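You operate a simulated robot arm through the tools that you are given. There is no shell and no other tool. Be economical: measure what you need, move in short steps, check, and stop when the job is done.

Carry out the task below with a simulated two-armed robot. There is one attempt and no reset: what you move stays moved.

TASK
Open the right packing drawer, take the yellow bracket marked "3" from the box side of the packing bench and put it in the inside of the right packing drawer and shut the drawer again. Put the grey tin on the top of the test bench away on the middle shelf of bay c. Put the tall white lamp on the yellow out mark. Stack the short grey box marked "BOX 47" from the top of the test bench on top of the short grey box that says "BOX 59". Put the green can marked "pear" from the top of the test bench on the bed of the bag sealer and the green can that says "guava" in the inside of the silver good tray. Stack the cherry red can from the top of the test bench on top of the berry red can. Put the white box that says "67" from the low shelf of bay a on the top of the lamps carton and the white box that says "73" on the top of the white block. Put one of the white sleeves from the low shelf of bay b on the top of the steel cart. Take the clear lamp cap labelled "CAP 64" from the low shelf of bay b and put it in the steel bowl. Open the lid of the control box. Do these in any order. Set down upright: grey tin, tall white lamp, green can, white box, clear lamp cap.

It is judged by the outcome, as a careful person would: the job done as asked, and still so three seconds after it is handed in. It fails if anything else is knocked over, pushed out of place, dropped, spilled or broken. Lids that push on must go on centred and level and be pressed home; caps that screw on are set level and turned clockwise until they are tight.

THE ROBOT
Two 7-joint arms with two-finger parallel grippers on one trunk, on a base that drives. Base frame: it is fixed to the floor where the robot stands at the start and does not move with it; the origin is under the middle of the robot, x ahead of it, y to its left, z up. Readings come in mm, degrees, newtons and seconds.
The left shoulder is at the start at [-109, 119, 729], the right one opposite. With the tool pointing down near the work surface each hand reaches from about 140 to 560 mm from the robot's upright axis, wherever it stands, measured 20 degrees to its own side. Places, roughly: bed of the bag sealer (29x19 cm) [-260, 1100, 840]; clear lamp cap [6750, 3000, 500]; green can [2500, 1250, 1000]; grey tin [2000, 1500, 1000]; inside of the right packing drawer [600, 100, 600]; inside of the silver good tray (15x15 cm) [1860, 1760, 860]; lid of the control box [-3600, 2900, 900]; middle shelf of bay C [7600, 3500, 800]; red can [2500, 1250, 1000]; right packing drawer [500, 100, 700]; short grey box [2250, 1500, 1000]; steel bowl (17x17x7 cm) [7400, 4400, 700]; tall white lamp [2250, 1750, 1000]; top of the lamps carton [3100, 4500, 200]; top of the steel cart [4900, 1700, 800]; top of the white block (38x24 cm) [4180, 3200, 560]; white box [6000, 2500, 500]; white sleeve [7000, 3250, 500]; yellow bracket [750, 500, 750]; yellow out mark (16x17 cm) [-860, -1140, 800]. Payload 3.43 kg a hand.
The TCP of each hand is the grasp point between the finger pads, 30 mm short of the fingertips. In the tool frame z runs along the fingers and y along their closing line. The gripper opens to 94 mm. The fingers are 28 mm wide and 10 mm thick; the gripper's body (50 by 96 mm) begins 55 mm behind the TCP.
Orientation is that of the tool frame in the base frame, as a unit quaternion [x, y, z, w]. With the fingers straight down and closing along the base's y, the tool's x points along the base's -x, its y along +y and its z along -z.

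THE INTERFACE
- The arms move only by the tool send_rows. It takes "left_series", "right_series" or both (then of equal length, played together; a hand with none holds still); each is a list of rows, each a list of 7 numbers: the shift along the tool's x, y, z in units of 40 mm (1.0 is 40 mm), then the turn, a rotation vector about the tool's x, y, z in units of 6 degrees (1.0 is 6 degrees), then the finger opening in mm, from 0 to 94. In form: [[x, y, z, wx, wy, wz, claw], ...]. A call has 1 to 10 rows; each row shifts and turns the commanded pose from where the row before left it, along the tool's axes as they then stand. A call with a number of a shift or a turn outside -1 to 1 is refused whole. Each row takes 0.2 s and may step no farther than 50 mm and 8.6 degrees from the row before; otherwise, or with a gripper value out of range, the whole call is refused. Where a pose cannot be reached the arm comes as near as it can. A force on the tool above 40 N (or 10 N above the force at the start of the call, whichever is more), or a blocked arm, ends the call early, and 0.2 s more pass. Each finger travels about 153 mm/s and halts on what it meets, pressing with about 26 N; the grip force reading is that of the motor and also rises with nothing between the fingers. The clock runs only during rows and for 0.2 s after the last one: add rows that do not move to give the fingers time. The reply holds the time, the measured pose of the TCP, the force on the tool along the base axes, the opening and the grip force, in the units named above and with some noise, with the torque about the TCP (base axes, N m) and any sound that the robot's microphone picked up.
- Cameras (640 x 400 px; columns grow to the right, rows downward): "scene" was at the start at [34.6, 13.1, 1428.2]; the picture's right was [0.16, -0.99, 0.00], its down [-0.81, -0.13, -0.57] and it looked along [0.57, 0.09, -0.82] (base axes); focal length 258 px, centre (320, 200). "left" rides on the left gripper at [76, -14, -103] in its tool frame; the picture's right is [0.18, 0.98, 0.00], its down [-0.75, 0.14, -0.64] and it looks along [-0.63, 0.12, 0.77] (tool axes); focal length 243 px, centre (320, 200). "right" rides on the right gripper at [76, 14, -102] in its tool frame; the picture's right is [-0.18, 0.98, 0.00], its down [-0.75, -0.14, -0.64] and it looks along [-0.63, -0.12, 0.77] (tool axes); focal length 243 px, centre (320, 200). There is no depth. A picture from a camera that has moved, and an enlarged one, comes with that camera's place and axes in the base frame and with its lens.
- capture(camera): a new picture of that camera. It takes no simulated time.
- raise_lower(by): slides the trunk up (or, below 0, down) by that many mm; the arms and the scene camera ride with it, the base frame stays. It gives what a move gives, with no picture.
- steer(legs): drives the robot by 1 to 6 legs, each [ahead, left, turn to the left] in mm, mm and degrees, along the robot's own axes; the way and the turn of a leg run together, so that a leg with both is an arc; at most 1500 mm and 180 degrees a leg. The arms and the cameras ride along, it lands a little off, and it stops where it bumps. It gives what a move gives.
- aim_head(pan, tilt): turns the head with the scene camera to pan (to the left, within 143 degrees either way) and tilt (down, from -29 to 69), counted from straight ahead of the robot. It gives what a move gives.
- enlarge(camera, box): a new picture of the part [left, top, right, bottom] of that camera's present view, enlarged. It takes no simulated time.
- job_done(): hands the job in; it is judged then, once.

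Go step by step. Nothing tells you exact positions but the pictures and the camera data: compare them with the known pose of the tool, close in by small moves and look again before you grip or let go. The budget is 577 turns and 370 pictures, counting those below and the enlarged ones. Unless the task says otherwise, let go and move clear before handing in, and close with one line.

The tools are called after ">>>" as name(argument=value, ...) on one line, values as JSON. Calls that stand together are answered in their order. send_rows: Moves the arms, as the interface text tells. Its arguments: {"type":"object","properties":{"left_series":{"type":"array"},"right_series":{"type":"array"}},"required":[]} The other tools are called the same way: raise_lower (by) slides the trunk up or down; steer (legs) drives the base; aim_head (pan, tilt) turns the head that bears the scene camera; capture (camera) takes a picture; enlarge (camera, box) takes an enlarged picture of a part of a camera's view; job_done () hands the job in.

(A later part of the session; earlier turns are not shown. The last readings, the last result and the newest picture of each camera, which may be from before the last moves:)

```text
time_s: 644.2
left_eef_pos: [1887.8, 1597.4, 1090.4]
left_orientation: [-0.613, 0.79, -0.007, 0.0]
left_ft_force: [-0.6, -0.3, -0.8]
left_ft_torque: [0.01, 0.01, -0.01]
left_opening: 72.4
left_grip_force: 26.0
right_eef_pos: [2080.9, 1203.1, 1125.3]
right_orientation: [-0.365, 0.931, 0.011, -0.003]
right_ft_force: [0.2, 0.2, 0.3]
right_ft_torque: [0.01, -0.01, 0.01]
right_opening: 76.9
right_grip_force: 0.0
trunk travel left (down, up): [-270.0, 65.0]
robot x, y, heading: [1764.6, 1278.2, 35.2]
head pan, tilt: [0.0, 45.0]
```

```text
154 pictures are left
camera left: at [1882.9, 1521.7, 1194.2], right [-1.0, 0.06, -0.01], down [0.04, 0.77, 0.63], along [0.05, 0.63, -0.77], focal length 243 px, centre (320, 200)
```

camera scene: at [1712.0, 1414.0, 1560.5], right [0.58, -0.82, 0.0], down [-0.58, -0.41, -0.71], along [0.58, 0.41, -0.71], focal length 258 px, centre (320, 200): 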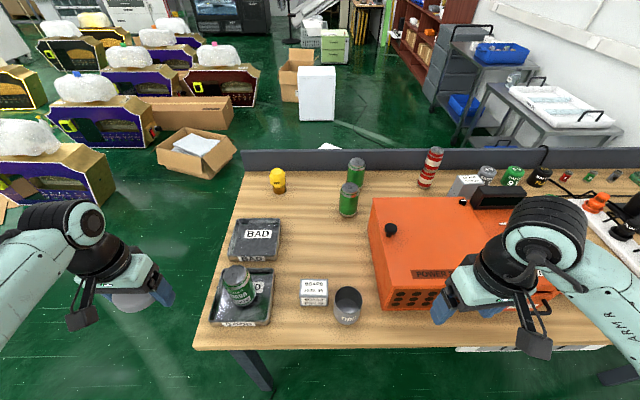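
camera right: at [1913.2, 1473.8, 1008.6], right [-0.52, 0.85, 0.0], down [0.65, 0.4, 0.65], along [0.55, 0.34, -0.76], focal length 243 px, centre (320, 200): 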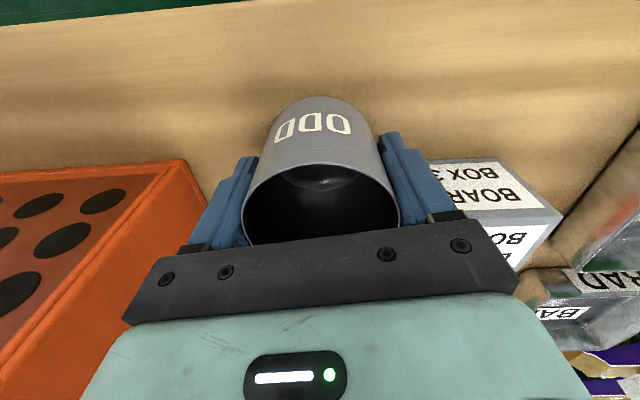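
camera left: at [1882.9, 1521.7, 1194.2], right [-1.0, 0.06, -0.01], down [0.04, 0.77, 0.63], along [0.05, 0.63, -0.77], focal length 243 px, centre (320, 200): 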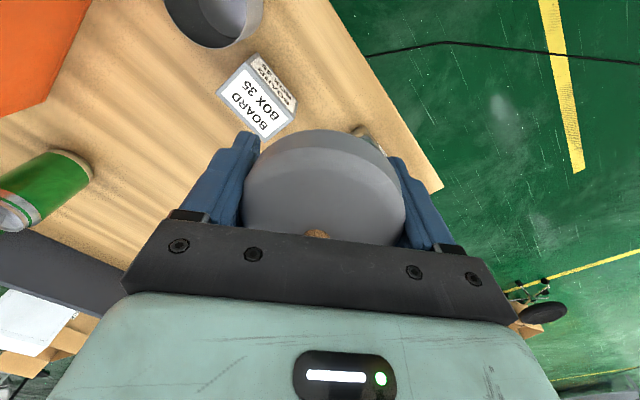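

>>> send_rows(left_series=[[0.35, -0.68, 0, 0, 0, 0, 20], [0.35, -0.68, 0, 0, 0, 0, 20], [0.35, -0.68, 0.3, 0, 0, 0, 20], [0.35, -0.67, 0.5, 0, 0, 0, 20], [0, 0, 0.8, 0, 0, 0, 20], [0, 0, 0.6, 0, 0, 0, 20], [0, 0, 0, 0, 0, 0, 20]])

>>> capture(camera="left")

>>> enlarge(camera="scene", box=[220, 240, 380, 340])

```text
time_s: 645.8
left_eef_pos: [1980.9, 1517.1, 1004.4]
left_orientation: [-0.613, 0.79, -0.007, 0.0]
left_ft_force: [-0.8, -0.3, -0.4]
left_ft_torque: [-0.01, -0.02, 0.02]
left_opening: 72.1
left_grip_force: 26.1
right_eef_pos: [2081.5, 1204.2, 1126.0]
right_orientation: [-0.366, 0.93, 0.012, -0.003]
right_ft_force: [0.2, -0.1, 0.0]
right_ft_torque: [-0.02, -0.01, 0.0]
right_opening: 76.9
right_grip_force: 0.1
trunk travel left (down, up): [-270.0, 65.0]
robot x, y, heading: [1763.3, 1278.1, 35.2]
head pan, tilt: [0.0, 45.0]
```

```text
153 pictures are left
camera left: at [1974.9, 1440.3, 1107.6], right [-1.0, 0.07, -0.01], down [0.05, 0.77, 0.63], along [0.05, 0.63, -0.77], focal length 243 px, centre (320, 200)
```

left: 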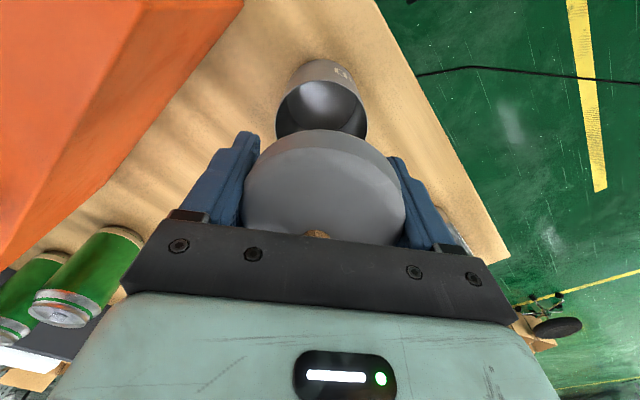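

```text
4.00 times, centred on (300, 290) of scene
camera zoom: at [1793.9, 1300.8, 1560.5], right [0.58, -0.82, 0.0], down [-0.58, -0.41, -0.71], along [0.58, 0.41, -0.71], focal length 1033 px, centre (400, -160)
```

zoom: 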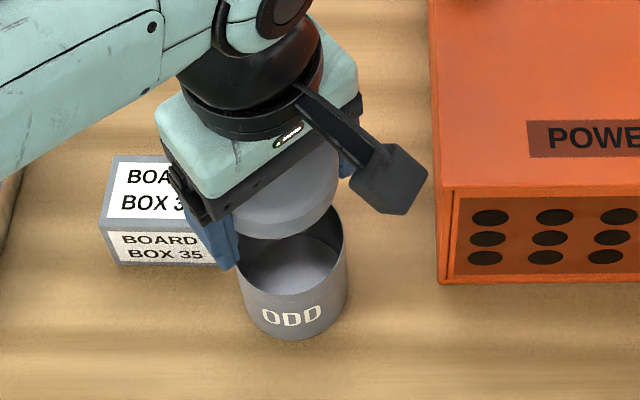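

Lid is nearly centred. Lower close to the rim and look again.

>>> send_rows(left_series=[[0, 0, 0.8, 0, 0, 0, 20], [0, 0, 0.7, 0, 0, 0, 20], [0, 0, 0.2, 0, 0, 0, 20], [0, 0, 0, 0, 0, 0, 20]])

>>> enlarge(camera="left", box=[200, 40, 440, 190])

>>> enlarge(camera="scene", box=[250, 260, 350, 340])

```text
time_s: 646.8
left_eef_pos: [1981.0, 1516.2, 934.8]
left_orientation: [-0.613, 0.79, -0.006, -0.001]
left_ft_force: [0.3, -0.2, -0.5]
left_ft_torque: [-0.02, 0.01, 0.01]
left_opening: 72.3
left_grip_force: 26.0
right_eef_pos: [2080.5, 1203.3, 1124.0]
right_orientation: [-0.366, 0.931, 0.011, -0.002]
right_ft_force: [0.3, -0.8, 0.1]
right_ft_torque: [-0.03, 0.02, 0.03]
right_opening: 77.1
right_grip_force: 0.1
trunk travel left (down, up): [-270.0, 65.0]
robot x, y, heading: [1764.4, 1279.6, 35.5]
head pan, tilt: [0.0, 45.0]
```

```text
2.67 times, centred on (320, 115) of left
camera zoom: at [1975.7, 1438.8, 1039.8], right [-1.0, 0.07, -0.01], down [0.05, 0.77, 0.63], along [0.05, 0.63, -0.77], focal length 647 px, centre (320, 427)
```

zoom: 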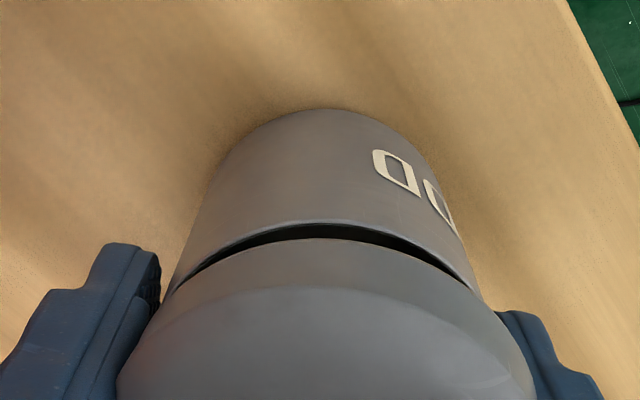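

```text
5.00 times, centred on (300, 300) of scene
camera zoom: at [1794.0, 1300.8, 1560.5], right [0.58, -0.82, 0.0], down [-0.58, -0.41, -0.71], along [0.58, 0.41, -0.71], focal length 1292 px, centre (420, -300)
```

zoom: 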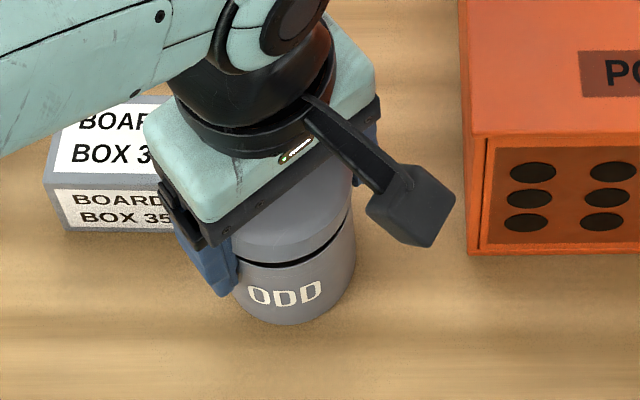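

Aligned within about a millimetre. Press the lid down gently.

>>> send_rows(left_series=[[0, 0, 0.1, 0, 0, 0, 20], [0, 0, 0.1, 0, 0, 0, 20], [0, 0, 0.05, 0, 0, 0, 20], [0, 0, 0, 0, 0, 0, 20]])

>>> send_rows(left_series=[[0, 0, 0.06, 0, 0, 0, 20], [0, 0, 0.06, 0, 0, 0, 20], [0, 0, 0, 0, 0, 0, 20]])

>>> enlarge(camera="left", box=[200, 40, 440, 190])

```text
time_s: 647.8
left_eef_pos: [1981.0, 1515.4, 926.2]
left_orientation: [-0.613, 0.79, -0.007, 0.0]
left_ft_force: [0.9, 0.2, -0.5]
left_ft_torque: [0.0, -0.02, -0.02]
left_opening: 72.0
left_grip_force: 26.3
right_eef_pos: [2080.3, 1204.3, 1125.6]
right_orientation: [-0.366, 0.931, 0.012, -0.002]
right_ft_force: [1.1, 0.4, 0.3]
right_ft_torque: [0.0, -0.02, -0.02]
right_opening: 77.1
right_grip_force: 0.0
trunk travel left (down, up): [-270.0, 65.0]
robot x, y, heading: [1764.1, 1277.5, 35.2]
head pan, tilt: [0.0, 45.0]
```

```text
time_s: 648.6
left_eef_pos: [1980.7, 1516.0, 921.4]
left_orientation: [-0.613, 0.79, -0.007, 0.0]
left_ft_force: [-0.1, 0.6, -0.3]
left_ft_torque: [0.0, -0.01, -0.04]
left_opening: 72.2
left_grip_force: 25.8
right_eef_pos: [2080.2, 1204.4, 1125.4]
right_orientation: [-0.366, 0.931, 0.011, -0.003]
right_ft_force: [-0.4, 0.1, -0.4]
right_ft_torque: [0.02, -0.01, 0.01]
right_opening: 77.0
right_grip_force: 0.0
trunk travel left (down, up): [-270.0, 65.0]
robot x, y, heading: [1765.3, 1277.8, 35.2]
head pan, tilt: [0.0, 45.0]
```

```text
2.67 times, centred on (320, 115) of left
camera zoom: at [1975.6, 1438.7, 1025.1], right [-1.0, 0.07, -0.01], down [0.05, 0.77, 0.63], along [0.05, 0.63, -0.77], focal length 647 px, centre (320, 427)
```

zoom: 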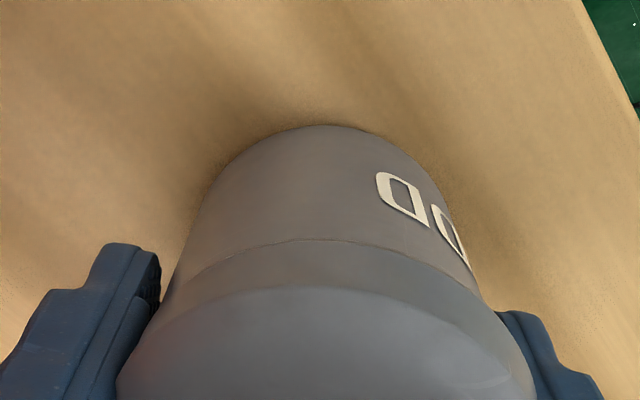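

It slides on freely. Continue down to the seat.

>>> send_rows(left_series=[[0, 0, 0.06, 0, 0, 0, 20], [0, 0, 0.06, 0, 0, 0, 20], [0, 0, 0, 0, 0, 0, 20]])

>>> send_rows(left_series=[[0, 0, 0.06, 0, 0, 0, 20], [0, 0, 0.06, 0, 0, 0, 20], [0, 0, 0, 0, 0, 0, 20]])

>>> send_rows(left_series=[[0, 0, 0.06, 0, 0, 0, 20], [0, 0, 0.06, 0, 0, 0, 20], [0, 0, 0, 0, 0, 0, 20]])

>>> enlarge(camera="left", box=[200, 40, 440, 190])

```text
time_s: 649.4
left_eef_pos: [1980.5, 1515.6, 916.9]
left_orientation: [-0.612, 0.791, -0.007, 0.001]
left_ft_force: [-1.0, 0.2, -0.2]
left_ft_torque: [0.02, -0.01, -0.01]
left_opening: 72.7
left_grip_force: 26.2
right_eef_pos: [2080.8, 1203.7, 1124.1]
right_orientation: [-0.366, 0.931, 0.013, -0.002]
right_ft_force: [-0.3, 0.5, -0.6]
right_ft_torque: [-0.01, 0.02, 0.0]
right_opening: 76.9
right_grip_force: 0.1
trunk travel left (down, up): [-270.0, 65.0]
robot x, y, heading: [1765.0, 1279.8, 35.5]
head pan, tilt: [0.0, 45.0]
```

```text
time_s: 650.2
left_eef_pos: [1981.4, 1516.1, 913.5]
left_orientation: [-0.612, 0.791, -0.009, 0.003]
left_ft_force: [1.3, 2.0, 21.9]
left_ft_torque: [-0.23, -0.61, 0.1]
left_opening: 72.5
left_grip_force: 26.2
right_eef_pos: [2080.0, 1203.2, 1125.8]
right_orientation: [-0.365, 0.931, 0.012, -0.003]
right_ft_force: [0.6, -0.4, 1.0]
right_ft_torque: [0.0, 0.0, 0.01]
right_opening: 76.9
right_grip_force: 0.0
trunk travel left (down, up): [-270.0, 65.0]
robot x, y, heading: [1765.4, 1278.6, 35.3]
head pan, tilt: [0.0, 45.0]
```

```text
time_s: 651.0
left_eef_pos: [1980.2, 1515.8, 908.7]
left_orientation: [-0.613, 0.79, -0.007, 0.002]
left_ft_force: [-1.2, 1.4, 35.0]
left_ft_torque: [-0.14, -0.94, 0.02]
left_opening: 72.6
left_grip_force: 26.2
right_eef_pos: [2078.8, 1203.6, 1126.4]
right_orientation: [-0.366, 0.931, 0.012, -0.003]
right_ft_force: [0.3, 0.5, 0.1]
right_ft_torque: [0.0, 0.0, 0.01]
right_opening: 77.3
right_grip_force: 0.1
trunk travel left (down, up): [-270.0, 65.0]
robot x, y, heading: [1768.3, 1278.0, 35.4]
head pan, tilt: [0.0, 45.0]
heard: snap
```

```text
2.67 times, centred on (320, 115) of left
camera zoom: at [1974.8, 1437.9, 1012.6], right [-1.0, 0.07, -0.01], down [0.04, 0.77, 0.64], along [0.05, 0.63, -0.77], focal length 647 px, centre (320, 427)
```

zoom: 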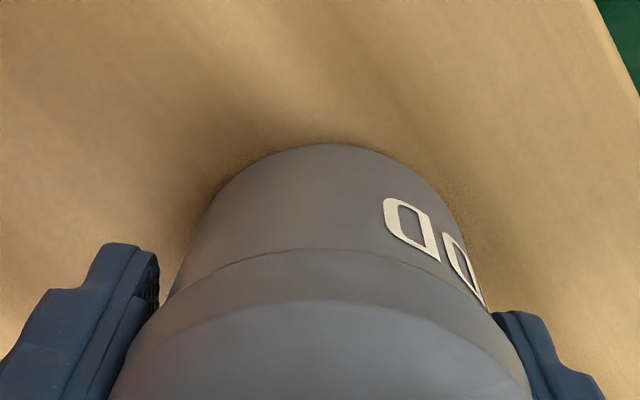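

The lid snapped home. Release it and lift the left hand clear.

>>> send_rows(left_series=[[0, 0, -0.04, 0, 0, 0, 72], [0, 0, 0, 0, 0, 0, 82], [0, 0, 0, 0, 0, 0, 84], [0, 0, -0.4, 0, 0, 0, 84], [0, 0, -0.8, 0, 0, 0, 84], [0, 0, -1, 0, 0, 0, 84], [0, 0, -1, 0, 0, 0, 84], [0, 0, -1, 0, 0, 0, 84]])

>>> enlarge(camera="scene", box=[230, 250, 350, 340])

>>> enlarge(camera="left", box=[220, 0, 420, 200])

```text
time_s: 652.8
left_eef_pos: [1981.1, 1517.4, 1075.8]
left_orientation: [-0.612, 0.791, -0.006, 0.0]
left_ft_force: [0.5, -0.3, -0.3]
left_ft_torque: [-0.01, -0.01, 0.01]
left_opening: 83.9
left_grip_force: 0.1
right_eef_pos: [2080.7, 1204.6, 1125.4]
right_orientation: [-0.366, 0.931, 0.012, -0.002]
right_ft_force: [-0.3, 0.0, 1.1]
right_ft_torque: [0.0, -0.01, 0.0]
right_opening: 76.7
right_grip_force: 0.1
trunk travel left (down, up): [-270.0, 65.0]
robot x, y, heading: [1759.5, 1279.0, 35.5]
head pan, tilt: [0.0, 45.0]
```

```text
4.44 times, centred on (290, 295) of scene
camera zoom: at [1793.9, 1300.6, 1560.5], right [0.58, -0.82, 0.0], down [-0.58, -0.41, -0.71], along [0.58, 0.41, -0.71], focal length 1148 px, centre (453, -222)
```

zoom: 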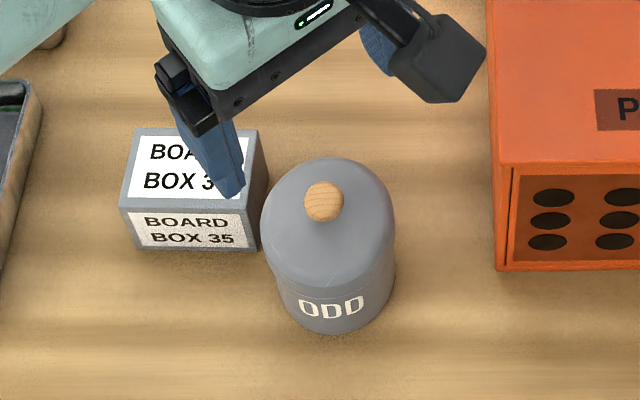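

```text
2.00 times, centred on (320, 100) of left
camera zoom: at [1974.7, 1440.7, 1180.6], right [-1.0, 0.07, -0.01], down [0.05, 0.77, 0.63], along [0.05, 0.63, -0.77], focal length 485 px, centre (320, 400)
```

zoom: 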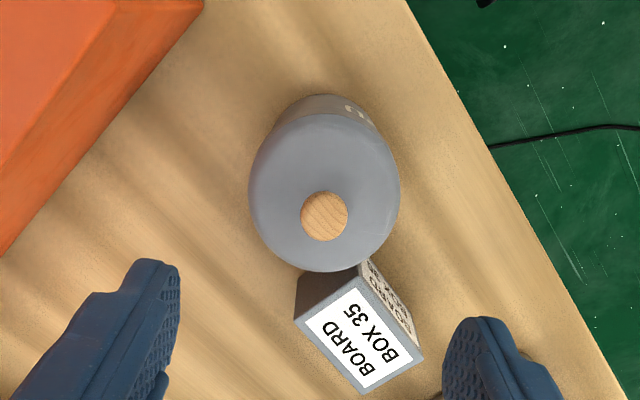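

The lid sits level. Now move the base back and left, and turn the right hand near-horizontal for a side grip on the body below the lid.

>>> send_rows(left_series=[[0, 0, -0.5, 0, 0, 1, 84], [0, 0, -0.5, 0, 0, 1, 84], [0, 0, 0, 0, 0, 1, 84], [0, 0, 0, 0, 0, 1, 84], [0, 0, 0, 0, 0, 1, 84], [0, 0, 0, 0, 0, 1, 84], [0, 0, 0, 0, 0, 0.7, 84], [0, 0.9, 0, 0, 0, 0, 84], [0, 0.9, 0, 0, 0, 0, 84], [0, 0.9, 0, 0, 0, 0, 84]])

>>> steer(legs=[[-160, 0, 0], [0, 120, 0]])

>>> send_rows(right_series=[[0, 0, 0, 0, 0, -1, 84], [0, 0, 0, 0, 0, -1, 84], [0, 0, 0, 0, -1, 0, 84], [0, 0, 0, 0, -1, 0, 84], [0, 0, 0, 0, -1, 0, 84], [0, 0, 0, 0, -1, 0, 84], [0, 0, 0, 0, -1, 0, 84], [0, 0, 0, 0, -1, 0, 84], [0, 0, 0, 0, -1, 0, 84], [0, 0, 0, 0, -1, 0, 84]])

>>> capture(camera="scene")

```text
time_s: 655.0
left_eef_pos: [1916.8, 1605.4, 1113.8]
left_orientation: [-0.303, 0.953, -0.006, 0.002]
left_ft_force: [-0.5, 0.1, -0.6]
left_ft_torque: [0.01, 0.01, 0.01]
left_opening: 83.9
left_grip_force: 0.1
right_eef_pos: [2080.0, 1205.0, 1125.6]
right_orientation: [-0.365, 0.931, 0.012, -0.003]
right_ft_force: [-0.5, -0.5, 0.2]
right_ft_torque: [-0.01, -0.02, -0.01]
right_opening: 77.2
right_grip_force: 0.0
trunk travel left (down, up): [-270.0, 65.0]
robot x, y, heading: [1764.9, 1277.9, 35.4]
head pan, tilt: [0.0, 45.0]
```

```text
time_s: 657.8
left_eef_pos: [1718.9, 1610.9, 1114.3]
left_orientation: [-0.303, 0.953, -0.007, 0.002]
left_ft_force: [0.2, 0.4, -0.2]
left_ft_torque: [-0.02, 0.02, 0.0]
left_opening: 84.0
left_grip_force: 0.2
right_eef_pos: [1881.9, 1210.3, 1125.4]
right_orientation: [-0.365, 0.931, 0.012, -0.003]
right_ft_force: [-0.3, -0.4, 0.1]
right_ft_torque: [0.02, 0.03, 0.0]
right_opening: 76.9
right_grip_force: 0.0
trunk travel left (down, up): [-270.0, 65.0]
robot x, y, heading: [1566.6, 1280.2, 35.3]
head pan, tilt: [0.0, 45.0]
```

```text
time_s: 660.0
left_eef_pos: [1719.1, 1610.6, 1115.0]
left_orientation: [-0.303, 0.953, -0.005, 0.003]
left_ft_force: [-1.5, -0.1, -0.2]
left_ft_torque: [0.02, -0.01, 0.0]
left_opening: 84.2
left_grip_force: 0.0
right_eef_pos: [1913.2, 1269.1, 1111.5]
right_orientation: [-0.425, 0.83, 0.177, 0.316]
right_ft_force: [0.3, -0.8, 0.1]
right_ft_torque: [-0.02, -0.01, -0.03]
right_opening: 84.3
right_grip_force: 0.0
right hand out of reach, approached as far as the arm can: row 5, 6, 7, 8, 9
trunk travel left (down, up): [-270.0, 65.0]
robot x, y, heading: [1563.9, 1281.6, 35.5]
head pan, tilt: [0.0, 45.0]
```

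```text
145 pictures are left
camera scene: at [1594.7, 1305.7, 1560.5], right [0.58, -0.82, 0.0], down [-0.58, -0.41, -0.71], along [0.58, 0.41, -0.71], focal length 258 px, centre (320, 200)
```

scene: 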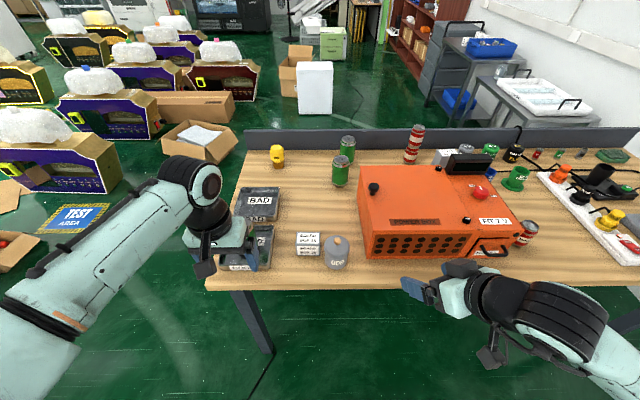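

>>> send_rows(right_series=[[-0.5, 0, 0.5, 0, 0, 0, 84], [-0.5, 0, 0.5, 0, 0, 0, 84], [-0.5, 0, 0.5, 0, 0, 0, 84], [-0.5, 0, 0.5, 0, -1, 0, 84], [0, 0, 0.2, 0, -1, 0, 84], [0, 0, 0, 0, -1, 0, 84], [0, 0, 0, 0, -1, 0, 84], [0, 0, 0, 0, -1, 0, 84], [0, 0, 0, 0, -0.5, 0, 84]])

```text
time_s: 662.0
left_eef_pos: [1718.8, 1613.0, 1115.3]
left_orientation: [-0.303, 0.953, -0.007, 0.002]
left_ft_force: [0.6, 0.9, 0.6]
left_ft_torque: [-0.02, 0.04, -0.04]
left_opening: 84.1
left_grip_force: 0.0
right_eef_pos: [1980.9, 1363.7, 1102.4]
right_orientation: [-0.357, 0.705, 0.291, 0.539]
right_ft_force: [-0.1, 0.0, 0.1]
right_ft_torque: [-0.01, 0.03, -0.02]
right_opening: 84.0
right_grip_force: 0.0
trunk travel left (down, up): [-270.0, 65.0]
robot x, y, heading: [1564.1, 1282.7, 35.2]
head pan, tilt: [0.0, 45.0]
```

Now pitch is ~14° below horizontal, pointing properly. Go to the pre-grasp pose in front of the tin.

>>> send_rows(right_series=[[0.3, 0.42, 0, 0, 0, 0, 84], [0.9, 0.42, 0.2, 0, 0, 0, 84], [0.9, 0.42, 0.3, 0, 0, 0, 84], [0.9, 0.42, 0.3, 0, 0, 0, 84], [0.9, 0.41, 0.4, 0, 0, 0, 84], [0.55, 0, 0.36, 0, 0, 0, 84], [0, 0, 0, 0, 0, 0, 84]])

>>> capture(camera="right")

>>> enlarge(camera="scene", box=[240, 200, 440, 325])

```text
time_s: 663.6
left_eef_pos: [1718.4, 1611.5, 1114.1]
left_orientation: [-0.303, 0.953, -0.006, 0.002]
left_ft_force: [0.0, -0.1, 1.2]
left_ft_torque: [0.01, -0.01, 0.0]
left_opening: 84.1
left_grip_force: 0.1
right_eef_pos: [1922.0, 1430.8, 917.8]
right_orientation: [-0.357, 0.706, 0.29, 0.539]
right_ft_force: [0.1, -0.2, -0.7]
right_ft_torque: [-0.02, 0.01, 0.01]
right_opening: 84.0
right_grip_force: 0.1
right hand out of reach, approached as far as the arm can: row 4
trunk travel left (down, up): [-270.0, 65.0]
robot x, y, heading: [1565.5, 1284.6, 35.1]
head pan, tilt: [0.0, 45.0]
```

```text
144 pictures are left
camera right: at [1841.7, 1343.8, 869.9], right [-0.77, 0.6, 0.2], down [-0.12, -0.45, 0.89], along [0.62, 0.66, 0.42], focal length 243 px, centre (320, 200)
```

right: 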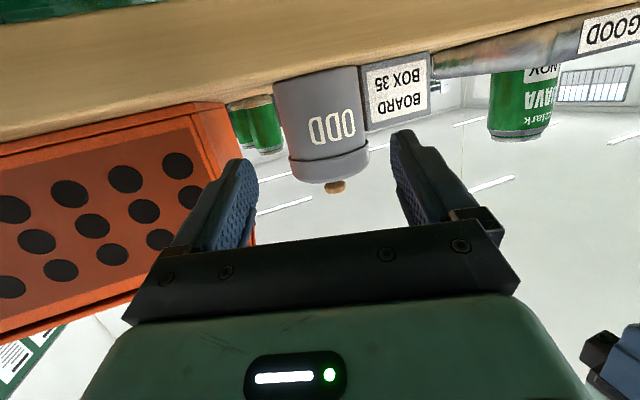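

```text
3.20 times, centred on (340, 262) of scene
camera zoom: at [1594.6, 1306.3, 1560.5], right [0.58, -0.82, 0.0], down [-0.58, -0.41, -0.71], along [0.58, 0.41, -0.71], focal length 827 px, centre (256, 0)
```

zoom: 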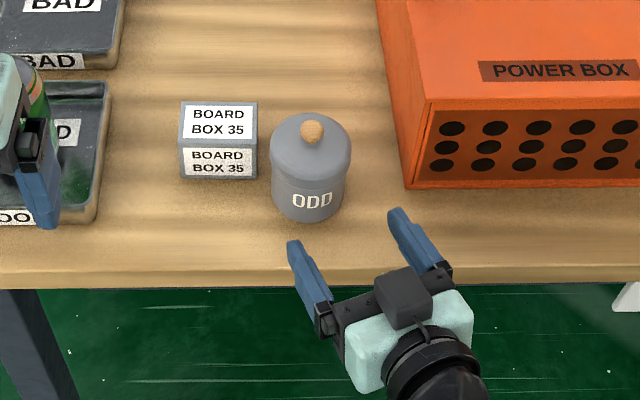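

Lined up. Advance 98 mm along the fingers.

>>> send_rows(right_series=[[0.05, 0.02, 0.7, 0, 0, 0, 84], [0, 0, 0.7, 0, 0, 0, 84], [0, 0, 0.6, 0, 0, 0, 84], [0, 0, 0.45, 0, 0, 0, 84], [0, 0, 0, 0, 0, 0, 84]])

>>> capture(camera="right")

>>> enlarge(camera="scene", box=[270, 210, 390, 285])

```text
time_s: 664.8
left_eef_pos: [1719.4, 1610.4, 1114.5]
left_orientation: [-0.303, 0.953, -0.007, 0.002]
left_ft_force: [0.7, -0.3, 0.4]
left_ft_torque: [-0.04, 0.02, 0.03]
left_opening: 84.1
left_grip_force: 0.1
right_eef_pos: [1973.9, 1510.1, 890.2]
right_orientation: [-0.357, 0.705, 0.29, 0.539]
right_ft_force: [-0.6, 0.7, 0.2]
right_ft_torque: [0.0, -0.01, 0.02]
right_opening: 83.9
right_grip_force: 0.1
trunk travel left (down, up): [-270.0, 65.0]
robot x, y, heading: [1561.9, 1285.6, 35.3]
head pan, tilt: [0.0, 45.0]
```

```text
142 pictures are left
camera right: at [1894.2, 1421.5, 843.3], right [-0.77, 0.6, 0.2], down [-0.12, -0.45, 0.89], along [0.62, 0.66, 0.42], focal length 243 px, centre (320, 200)
```

right: 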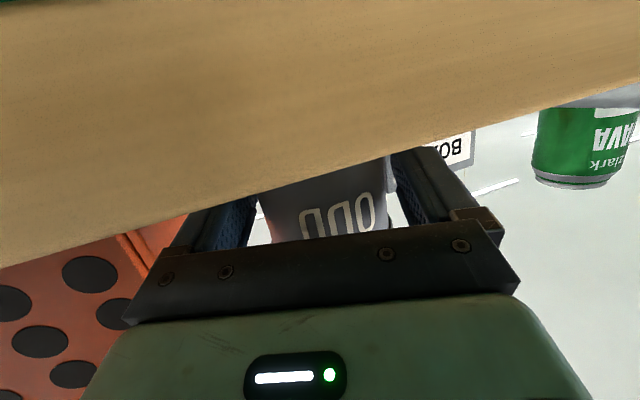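

```text
5.33 times, centred on (330, 248) of scene
camera zoom: at [1594.6, 1306.2, 1560.5], right [0.58, -0.82, 0.0], down [-0.58, -0.41, -0.71], along [0.58, 0.41, -0.71], focal length 1378 px, centre (267, -53)
```

zoom: 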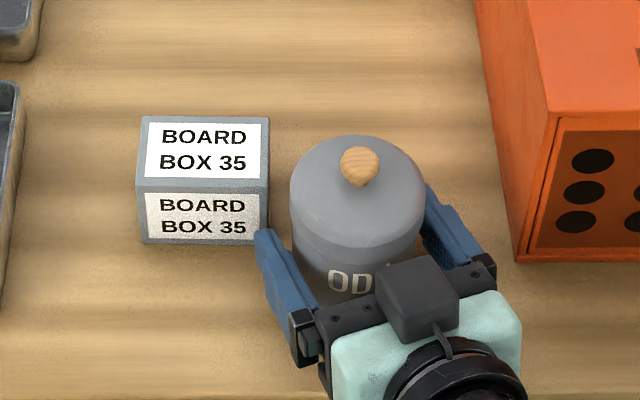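

Fingers straddle the body below the lid. Close and lift slowly.

>>> send_rows(right_series=[[0, 0, 0, 0, 0, 0, 70], [0, 0, 0, 0, 0, 0, 40], [0, 0, 0, 0, 0, 0, 20], [0, 0, 0, 0, 0, 0, 20]])

>>> send_rows(right_series=[[-0.1, 0, -0.02, 0, 0, 0, 20], [-0.2, 0, -0.05, 0, 0, 0, 20], [-0.4, 0, -0.1, 0, 0, 0, 20], [-0.6, 0, -0.15, 0, 0, 0, 20], [0, 0, 0, 0, 0, 0, 20]])

>>> enlarge(camera="scene", box=[270, 190, 390, 285])

```text
time_s: 665.8
left_eef_pos: [1717.8, 1612.0, 1114.2]
left_orientation: [-0.303, 0.953, -0.007, 0.002]
left_ft_force: [-0.4, -0.1, 0.2]
left_ft_torque: [-0.02, -0.02, 0.01]
left_opening: 83.8
left_grip_force: 0.1
right_eef_pos: [1974.8, 1508.4, 890.2]
right_orientation: [-0.357, 0.706, 0.29, 0.539]
right_ft_force: [0.4, -0.4, -0.4]
right_ft_torque: [-0.05, -0.03, 0.05]
right_opening: 72.3
right_grip_force: 26.0
trunk travel left (down, up): [-270.0, 65.0]
robot x, y, heading: [1564.9, 1279.3, 35.3]
head pan, tilt: [0.0, 45.0]
```

```text
time_s: 667.0
left_eef_pos: [1718.6, 1612.7, 1113.2]
left_orientation: [-0.302, 0.953, -0.006, 0.003]
left_ft_force: [-0.3, 0.3, 0.9]
left_ft_torque: [0.01, -0.02, 0.0]
left_opening: 84.2
left_grip_force: 0.0
right_eef_pos: [1975.6, 1509.9, 945.1]
right_orientation: [-0.357, 0.706, 0.29, 0.539]
right_ft_force: [0.0, -0.2, -1.5]
right_ft_torque: [-0.02, -0.01, 0.0]
right_opening: 72.4
right_grip_force: 26.1
trunk travel left (down, up): [-270.0, 65.0]
robot x, y, heading: [1562.3, 1281.3, 35.4]
head pan, tilt: [0.0, 45.0]
```

```text
4.21 times, centred on (330, 238) of scene
camera zoom: at [1595.2, 1306.6, 1560.4], right [0.58, -0.82, 0.0], down [-0.58, -0.41, -0.71], along [0.58, 0.41, -0.71], focal length 1088 px, centre (278, 42)
```

zoom: 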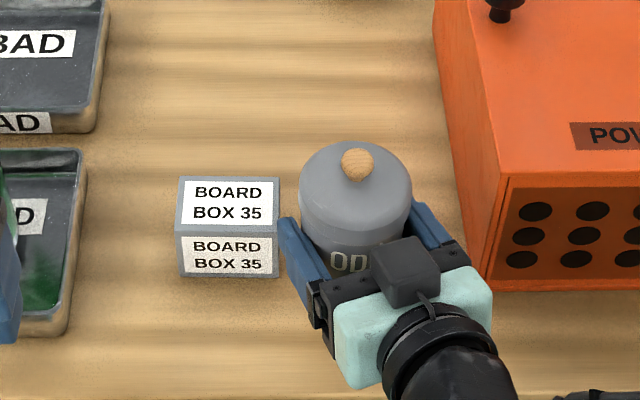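

The whole tin comes up with its lid on. Retract and head for the bays around the bench's left end.

>>> send_rows(right_series=[[-0.9, 0, -0.2, 0, 0, 0, 20], [-0.9, 0, -0.3, 0, 0, 0, 20], [-0.8, 0, -0.6, 0, 0, 0, 20], [0, 0, -0.9, 0, 0, 0, 20], [0, 0, -0.9, 0, 0, 0, 20], [0, 0, 0, 0, 0, 0, 20]])

>>> steer(legs=[[-250, 0, 0], [0, 850, 0], [1000, 0, 0], [900, 0, 0], [0, 0, -90], [1300, 0, 0]])

>>> aim_head(pan=60, tilt=25)

>>> capture(camera="scene")

```text
time_s: 668.4
left_eef_pos: [1718.6, 1612.3, 1113.8]
left_orientation: [-0.303, 0.953, -0.006, 0.002]
left_ft_force: [-0.3, -0.2, -0.3]
left_ft_torque: [-0.03, 0.01, -0.02]
left_opening: 84.3
left_grip_force: 0.1
right_eef_pos: [1928.6, 1435.9, 1074.2]
right_orientation: [-0.357, 0.706, 0.29, 0.538]
right_ft_force: [-0.4, -0.4, -1.4]
right_ft_torque: [-0.01, 0.0, -0.02]
right_opening: 72.7
right_grip_force: 26.7
trunk travel left (down, up): [-270.0, 65.0]
robot x, y, heading: [1564.5, 1281.2, 35.1]
head pan, tilt: [0.0, 45.0]
```

```text
time_s: 696.8
left_eef_pos: [3495.9, 1709.5, 1113.7]
left_orientation: [0.46, 0.888, -0.007, -0.003]
left_ft_force: [0.3, 0.3, -0.5]
left_ft_torque: [0.0, 0.02, -0.03]
left_opening: 84.0
left_grip_force: 0.1
right_eef_pos: [3320.4, 1499.7, 1075.2]
right_orientation: [0.247, 0.751, -0.177, 0.586]
right_ft_force: [-0.9, -0.5, -1.7]
right_ft_torque: [0.03, 0.01, 0.0]
right_opening: 72.1
right_grip_force: 26.4
trunk travel left (down, up): [-270.0, 65.0]
robot x, y, heading: [3166.1, 1865.2, -54.9]
head pan, tilt: [0.0, 45.0]
```

```text
time_s: 698.1
left_eef_pos: [3496.5, 1710.3, 1113.8]
left_orientation: [0.46, 0.888, -0.006, -0.003]
left_ft_force: [-0.8, -0.1, 0.0]
left_ft_torque: [0.02, -0.02, 0.0]
left_opening: 84.1
left_grip_force: 0.1
right_eef_pos: [3321.0, 1499.4, 1075.4]
right_orientation: [0.247, 0.751, -0.176, 0.586]
right_ft_force: [0.5, -0.1, -1.5]
right_ft_torque: [0.0, 0.01, -0.03]
right_opening: 72.1
right_grip_force: 26.2
trunk travel left (down, up): [-270.0, 65.0]
robot x, y, heading: [3166.6, 1863.1, -54.9]
head pan, tilt: [60.0, 25.0]
```

```text
139 pictures are left
camera scene: at [3234.5, 1910.0, 1591.0], right [0.09, -1.0, 0.0], down [-0.42, -0.04, -0.91], along [0.9, 0.08, -0.42], focal length 258 px, centre (320, 200)
```

scene: 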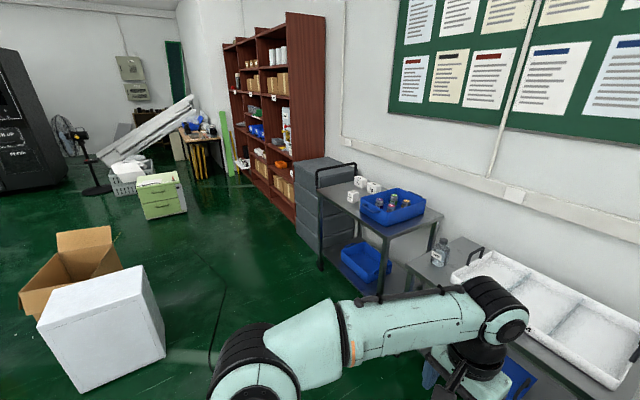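

The rack with bays a–c runs along the right wall. Drive along it towards bay C.

>>> steer(legs=[[110, 1200, 0], [0, 1500, 0], [0, 1200, 0]])

>>> aim_head(pan=10, tilt=25)

>>> capture(camera="scene")

```text
time_s: 727.0
left_eef_pos: [6266.9, 3453.3, 1112.9]
left_orientation: [0.476, 0.879, -0.007, -0.003]
left_ft_force: [1.4, -0.1, 0.0]
left_ft_torque: [-0.01, 0.05, 0.0]
left_opening: 83.8
left_grip_force: 0.1
right_eef_pos: [6084.3, 3249.4, 1074.8]
right_orientation: [0.259, 0.748, -0.187, 0.582]
right_ft_force: [1.1, 0.0, -1.1]
right_ft_torque: [-0.02, 0.02, -0.02]
right_opening: 71.9
right_grip_force: 25.9
trunk travel left (down, up): [-270.0, 65.0]
robot x, y, heading: [5941.8, 3615.5, -56.5]
head pan, tilt: [60.0, 25.0]
stopped in leg 3: the robot was blocked; the commanded pose is now the measured one
```

```text
time_s: 728.2
left_eef_pos: [6264.8, 3452.4, 1114.6]
left_orientation: [0.476, 0.88, -0.006, -0.003]
left_ft_force: [0.1, -0.7, 0.5]
left_ft_torque: [0.04, 0.01, 0.0]
left_opening: 84.1
left_grip_force: 0.1
right_eef_pos: [6081.2, 3247.4, 1074.8]
right_orientation: [0.26, 0.748, -0.185, 0.583]
right_ft_force: [-0.1, -0.1, -0.3]
right_ft_torque: [0.02, 0.02, 0.02]
right_opening: 72.1
right_grip_force: 25.5
trunk travel left (down, up): [-270.0, 65.0]
robot x, y, heading: [5943.9, 3616.1, -56.9]
head pan, tilt: [10.0, 25.0]
```

```text
138 pictures are left
camera scene: at [5980.6, 3588.9, 1591.0], right [-0.73, -0.69, 0.0], down [-0.29, 0.31, -0.91], along [0.62, -0.66, -0.42], focal length 258 px, centre (320, 200)
```

scene: 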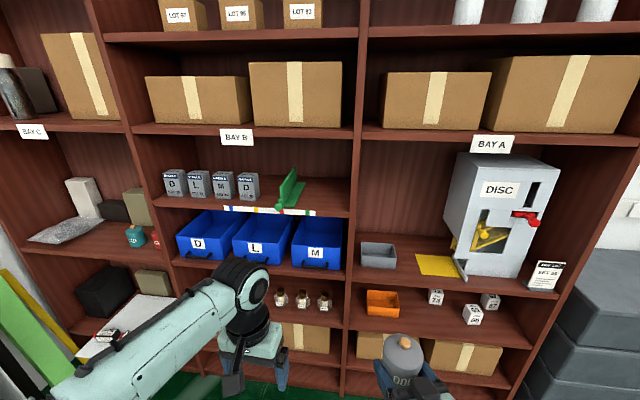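

The base bumped something on its left. Look left to see what it is.

>>> aim_head(pan=95, tilt=45)

>>> capture(camera="scene")

```text
time_s: 729.8
left_eef_pos: [6264.2, 3452.0, 1114.2]
left_orientation: [0.476, 0.879, -0.006, -0.003]
left_ft_force: [-0.5, 0.9, 0.5]
left_ft_torque: [-0.01, 0.0, -0.01]
left_opening: 84.1
left_grip_force: 0.1
right_eef_pos: [6081.6, 3248.2, 1074.1]
right_orientation: [0.26, 0.747, -0.186, 0.582]
right_ft_force: [0.4, -0.3, -1.7]
right_ft_torque: [-0.01, 0.0, 0.03]
right_opening: 71.9
right_grip_force: 26.2
trunk travel left (down, up): [-270.0, 65.0]
robot x, y, heading: [5942.7, 3616.8, -56.9]
head pan, tilt: [95.0, 45.0]
```

```text
137 pictures are left
camera scene: at [5981.4, 3706.1, 1560.5], right [0.62, -0.79, 0.0], down [-0.56, -0.44, -0.71], along [0.56, 0.44, -0.71], focal length 258 px, centre (320, 200)
```

scene: 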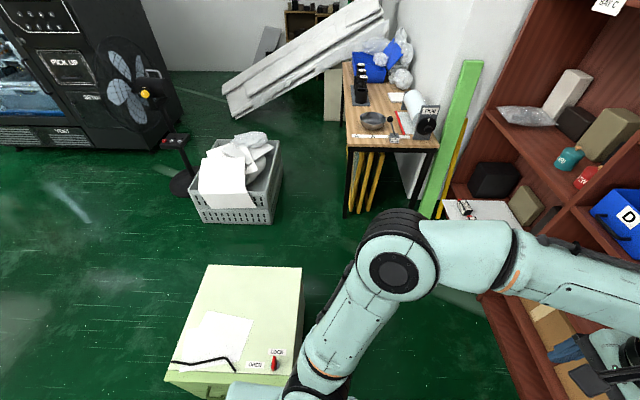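

A low green cabinet stands there. I'll pass it closer to the rack, then stop in front of bay C.

>>> steer(legs=[[190, -60, 2], [0, 1150, 0]])

>>> aim_head(pan=10, tilt=35)

>>> capture(camera="scene")

```text
time_s: 741.4
left_eef_pos: [7263.5, 3960.1, 1114.8]
left_orientation: [0.448, 0.894, -0.006, -0.004]
left_ft_force: [0.8, 0.3, 1.0]
left_ft_torque: [0.02, -0.04, 0.01]
left_opening: 84.1
left_grip_force: 0.0
right_eef_pos: [7094.3, 3745.1, 1074.3]
right_orientation: [0.237, 0.755, -0.169, 0.588]
right_ft_force: [0.2, 0.5, -1.6]
right_ft_torque: [0.02, 0.02, -0.01]
right_opening: 72.1
right_grip_force: 26.1
trunk travel left (down, up): [-270.0, 65.0]
robot x, y, heading: [6933.4, 4104.9, -53.2]
head pan, tilt: [95.0, 45.0]
```

```text
time_s: 743.0
left_eef_pos: [7264.2, 3960.1, 1113.6]
left_orientation: [0.449, 0.893, -0.006, -0.003]
left_ft_force: [-0.5, 0.0, -0.4]
left_ft_torque: [-0.01, 0.01, -0.03]
left_opening: 84.0
left_grip_force: 0.1
right_eef_pos: [7094.3, 3744.4, 1074.8]
right_orientation: [0.237, 0.755, -0.168, 0.588]
right_ft_force: [-0.4, 0.5, -0.9]
right_ft_torque: [0.02, 0.03, 0.03]
right_opening: 72.2
right_grip_force: 25.9
trunk travel left (down, up): [-270.0, 65.0]
robot x, y, heading: [6932.9, 4103.8, -53.5]
head pan, tilt: [10.0, 35.0]
```

```text
136 pictures are left
camera scene: at [6969.7, 4082.0, 1575.3], right [-0.69, -0.73, 0.0], down [-0.42, 0.39, -0.82], along [0.6, -0.56, -0.57], focal length 258 px, centre (320, 200)
```

scene: 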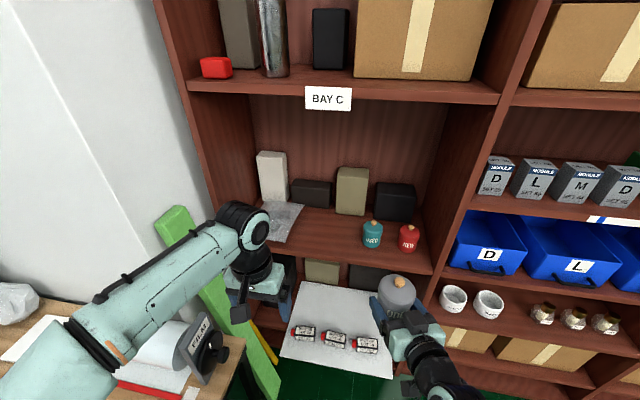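

Bay C's middle shelf has a free spot front-centre. Move in closer.

>>> steer(legs=[[300, 36, -1.5]])

>>> send_rows(right_series=[[0, 0.8, 0, 0, 0, 0, 20], [0, 0.8, 0, 0, 0, 0, 20], [0.5, 0.8, 0, 0, 0, 0, 20], [0.9, 0.8, 0, 0, 0, 0, 20], [0.9, 0, 0.2, 0, 0, 0, 20], [0.9, 0, 0.2, 0, 0, 0, 20], [0.9, 0, 0.2, 0, 0, 0, 20], [0, 0, 0, 0, 0, 0, 20]])

>>> capture(camera="scene")

```text
time_s: 745.0
left_eef_pos: [7465.0, 3730.9, 1114.6]
left_orientation: [0.46, 0.888, -0.006, -0.004]
left_ft_force: [0.7, 0.1, 0.6]
left_ft_torque: [-0.01, -0.01, 0.0]
left_opening: 83.9
left_grip_force: 0.0
right_eef_pos: [7290.3, 3519.0, 1074.7]
right_orientation: [0.247, 0.752, -0.176, 0.585]
right_ft_force: [0.1, 0.5, -1.5]
right_ft_torque: [0.0, 0.0, -0.01]
right_opening: 72.1
right_grip_force: 26.0
trunk travel left (down, up): [-270.0, 65.0]
robot x, y, heading: [7137.8, 3885.2, -54.8]
head pan, tilt: [10.0, 35.0]
```

```text
time_s: 746.8
left_eef_pos: [7466.8, 3730.1, 1114.1]
left_orientation: [0.46, 0.888, -0.007, -0.002]
left_ft_force: [-0.1, 0.2, 0.0]
left_ft_torque: [0.0, 0.02, 0.01]
left_opening: 83.9
left_grip_force: 0.0
right_eef_pos: [7354.0, 3635.7, 913.0]
right_orientation: [0.246, 0.752, -0.175, 0.586]
right_ft_force: [-0.8, -0.1, -1.7]
right_ft_torque: [0.01, 0.01, -0.01]
right_opening: 71.9
right_grip_force: 26.3
right hand out of reach, approached as far as the arm can: row 6
trunk travel left (down, up): [-270.0, 65.0]
robot x, y, heading: [7139.0, 3882.6, -54.7]
head pan, tilt: [10.0, 35.0]
```

```text
135 pictures are left
camera scene: at [7173.9, 3859.9, 1575.3], right [-0.7, -0.71, 0.0], down [-0.41, 0.4, -0.82], along [0.58, -0.58, -0.57], focal length 258 px, centre (320, 200)
```

scene: 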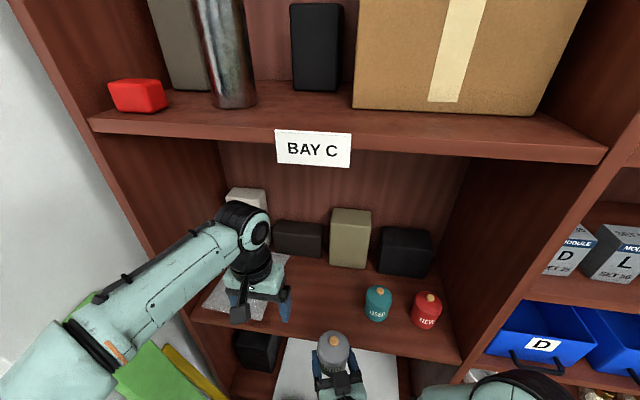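

Advance into the shelf at height, then lower.

>>> send_rows(right_series=[[-0.215, -0.065, 0.82, 0, 0, 0, 20], [-0.215, -0.065, 0.82, 0, 0, 0, 20], [-0.215, -0.065, 0.82, 0, 0, 0, 20], [-0.215, -0.065, 0.82, 0, 0, 0, 20], [-0.215, -0.065, 0.82, 0, 0, 0, 20], [0.4, 0, 0.1, 0, 0, 0, 20], [0.5, 0, 0.13, 0, 0, 0, 20], [0.5, 0, 0.13, 0, 0, 0, 20], [0, 0, 0, 0, 0, 0, 20]])

>>> capture(camera="scene")

```text
time_s: 748.7
left_eef_pos: [7466.4, 3730.2, 1114.5]
left_orientation: [0.461, 0.888, -0.006, -0.003]
left_ft_force: [0.1, 0.2, 0.2]
left_ft_torque: [-0.02, 0.02, -0.02]
left_opening: 84.0
left_grip_force: 0.1
right_eef_pos: [7489.9, 3527.5, 870.9]
right_orientation: [0.243, 0.741, -0.181, 0.599]
right_ft_force: [-4.5, 1.9, 9.6]
right_ft_torque: [0.15, 0.28, 0.01]
right_opening: 72.3
right_grip_force: 25.7
trunk travel left (down, up): [-270.0, 65.0]
robot x, y, heading: [7138.2, 3883.5, -54.7]
head pan, tilt: [10.0, 35.0]
heard: snap
stopped in row 9 (right hand): the force on the tool passed its limit at 50 N (the readings are from after the stop); the commanded pose is now the measured one
```

```text
134 pictures are left
camera scene: at [7174.2, 3859.9, 1575.2], right [-0.7, -0.71, 0.0], down [-0.41, 0.4, -0.82], along [0.58, -0.58, -0.57], focal length 258 px, centre (320, 200)
```

scene: 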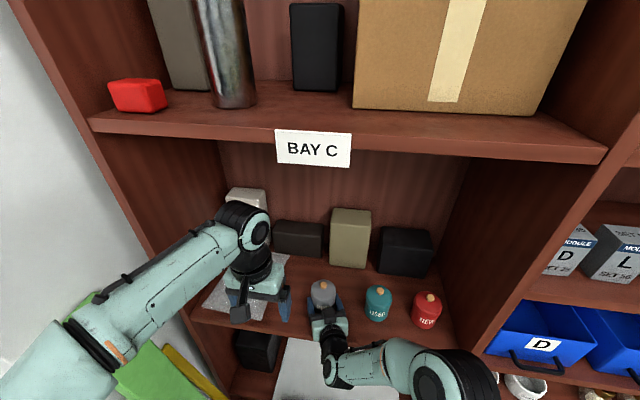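

>>> enlarge(camera="scene", box=[280, 260, 400, 350])

>>> capture(camera="right")

```text
4.44 times, centred on (340, 305) of scene
camera zoom: at [7174.2, 3859.9, 1575.2], right [-0.7, -0.71, 0.0], down [-0.41, 0.4, -0.82], along [0.58, -0.58, -0.57], focal length 1148 px, centre (231, -267)
```

zoom: 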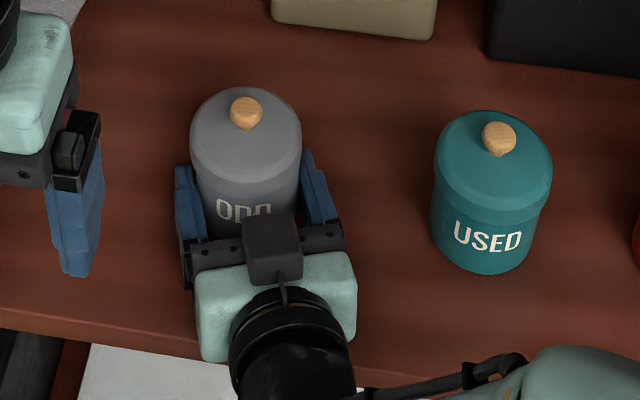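

```text
132 pictures are left
camera right: at [7405.0, 3608.3, 819.8], right [0.6, 0.78, 0.2], down [-0.47, 0.14, 0.87], along [0.65, -0.62, 0.45], focal length 243 px, centre (320, 200)
```

right: 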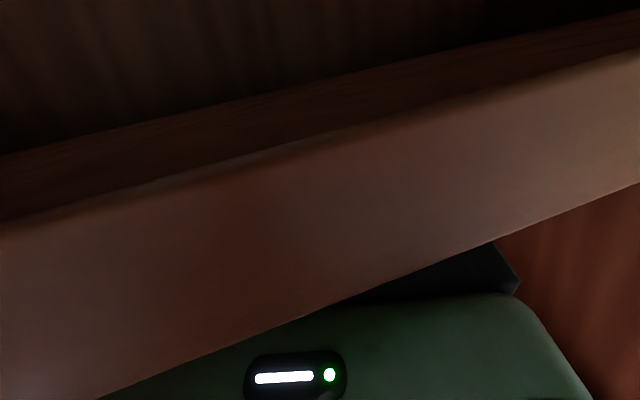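

The shelf is really at about z 850, so the tin touched down early. Ease up a little and check the tin and lid.

>>> send_rows(right_series=[[-0.3, 0, -0.07, 0, 0, 0, 20], [0, 0, 0, 0, 0, 0, 20], [0, 0, 0, 0, 0, 0, 20]])

>>> enlarge(camera="scene", box=[300, 270, 360, 320])

```text
time_s: 749.5
left_eef_pos: [7465.0, 3730.3, 1114.2]
left_orientation: [0.46, 0.888, -0.006, -0.001]
left_ft_force: [0.5, 0.7, -0.4]
left_ft_torque: [0.01, -0.01, 0.02]
left_opening: 83.8
left_grip_force: 0.0
right_eef_pos: [7489.5, 3527.9, 880.9]
right_orientation: [0.243, 0.743, -0.18, 0.596]
right_ft_force: [0.4, 0.4, -0.5]
right_ft_torque: [0.01, 0.0, -0.02]
right_opening: 72.0
right_grip_force: 25.7
trunk travel left (down, up): [-270.0, 65.0]
robot x, y, heading: [7138.6, 3883.2, -54.8]
head pan, tilt: [10.0, 35.0]
heard: snap
```

```text
8.00 times, centred on (330, 295) of scene
camera zoom: at [7174.1, 3859.9, 1575.3], right [-0.7, -0.71, 0.0], down [-0.41, 0.4, -0.82], along [0.58, -0.58, -0.57], focal length 2066 px, centre (240, -560)
```

zoom: 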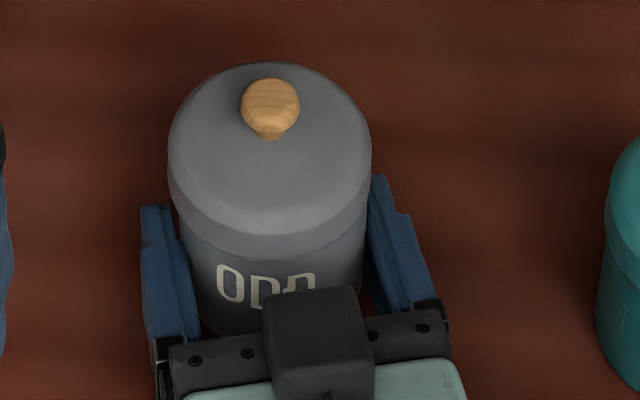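

The fingers now hold the lid's skirt. Press it back down until it snaps, then open without lifting.

>>> send_rows(right_series=[[0.15, 0, 0.03, 0, 0, 0, 20], [0.12, 0, 0.03, 0, 0, 0, 20], [0, 0, 0, 0, 0, 0, 20]])

```text
time_s: 750.3
left_eef_pos: [7465.2, 3730.7, 1115.5]
left_orientation: [0.46, 0.888, -0.006, -0.002]
left_ft_force: [0.6, 0.1, 0.0]
left_ft_torque: [0.01, 0.0, -0.03]
left_opening: 84.0
left_grip_force: 0.1
right_eef_pos: [7489.3, 3528.1, 870.7]
right_orientation: [0.243, 0.742, -0.181, 0.598]
right_ft_force: [-0.6, -0.3, 3.0]
right_ft_torque: [-0.05, 0.1, 0.02]
right_opening: 72.0
right_grip_force: 26.0
trunk travel left (down, up): [-270.0, 65.0]
robot x, y, heading: [7139.9, 3886.7, -54.7]
head pan, tilt: [10.0, 35.0]
```

>>> send_rows(right_series=[[0.06, 0, 0.015, 0, 0, 0, 20], [0.06, 0, 0.015, 0, 0, 0, 20], [0.06, 0, 0.015, 0, 0, 0, 20], [0, 0, 0, 0, 0, 0, 20]])

```text
time_s: 751.3
left_eef_pos: [7463.4, 3732.5, 1115.4]
left_orientation: [0.461, 0.888, -0.006, -0.002]
left_ft_force: [0.4, -1.0, -0.8]
left_ft_torque: [0.0, 0.04, 0.0]
left_opening: 83.6
left_grip_force: 0.0
right_eef_pos: [7489.5, 3529.2, 870.5]
right_orientation: [0.243, 0.737, -0.184, 0.604]
right_ft_force: [-4.1, 1.2, 37.7]
right_ft_torque: [-0.54, 0.39, 0.02]
right_opening: 72.1
right_grip_force: 26.1
trunk travel left (down, up): [-270.0, 65.0]
robot x, y, heading: [7139.5, 3887.1, -54.5]
head pan, tilt: [10.0, 35.0]
```

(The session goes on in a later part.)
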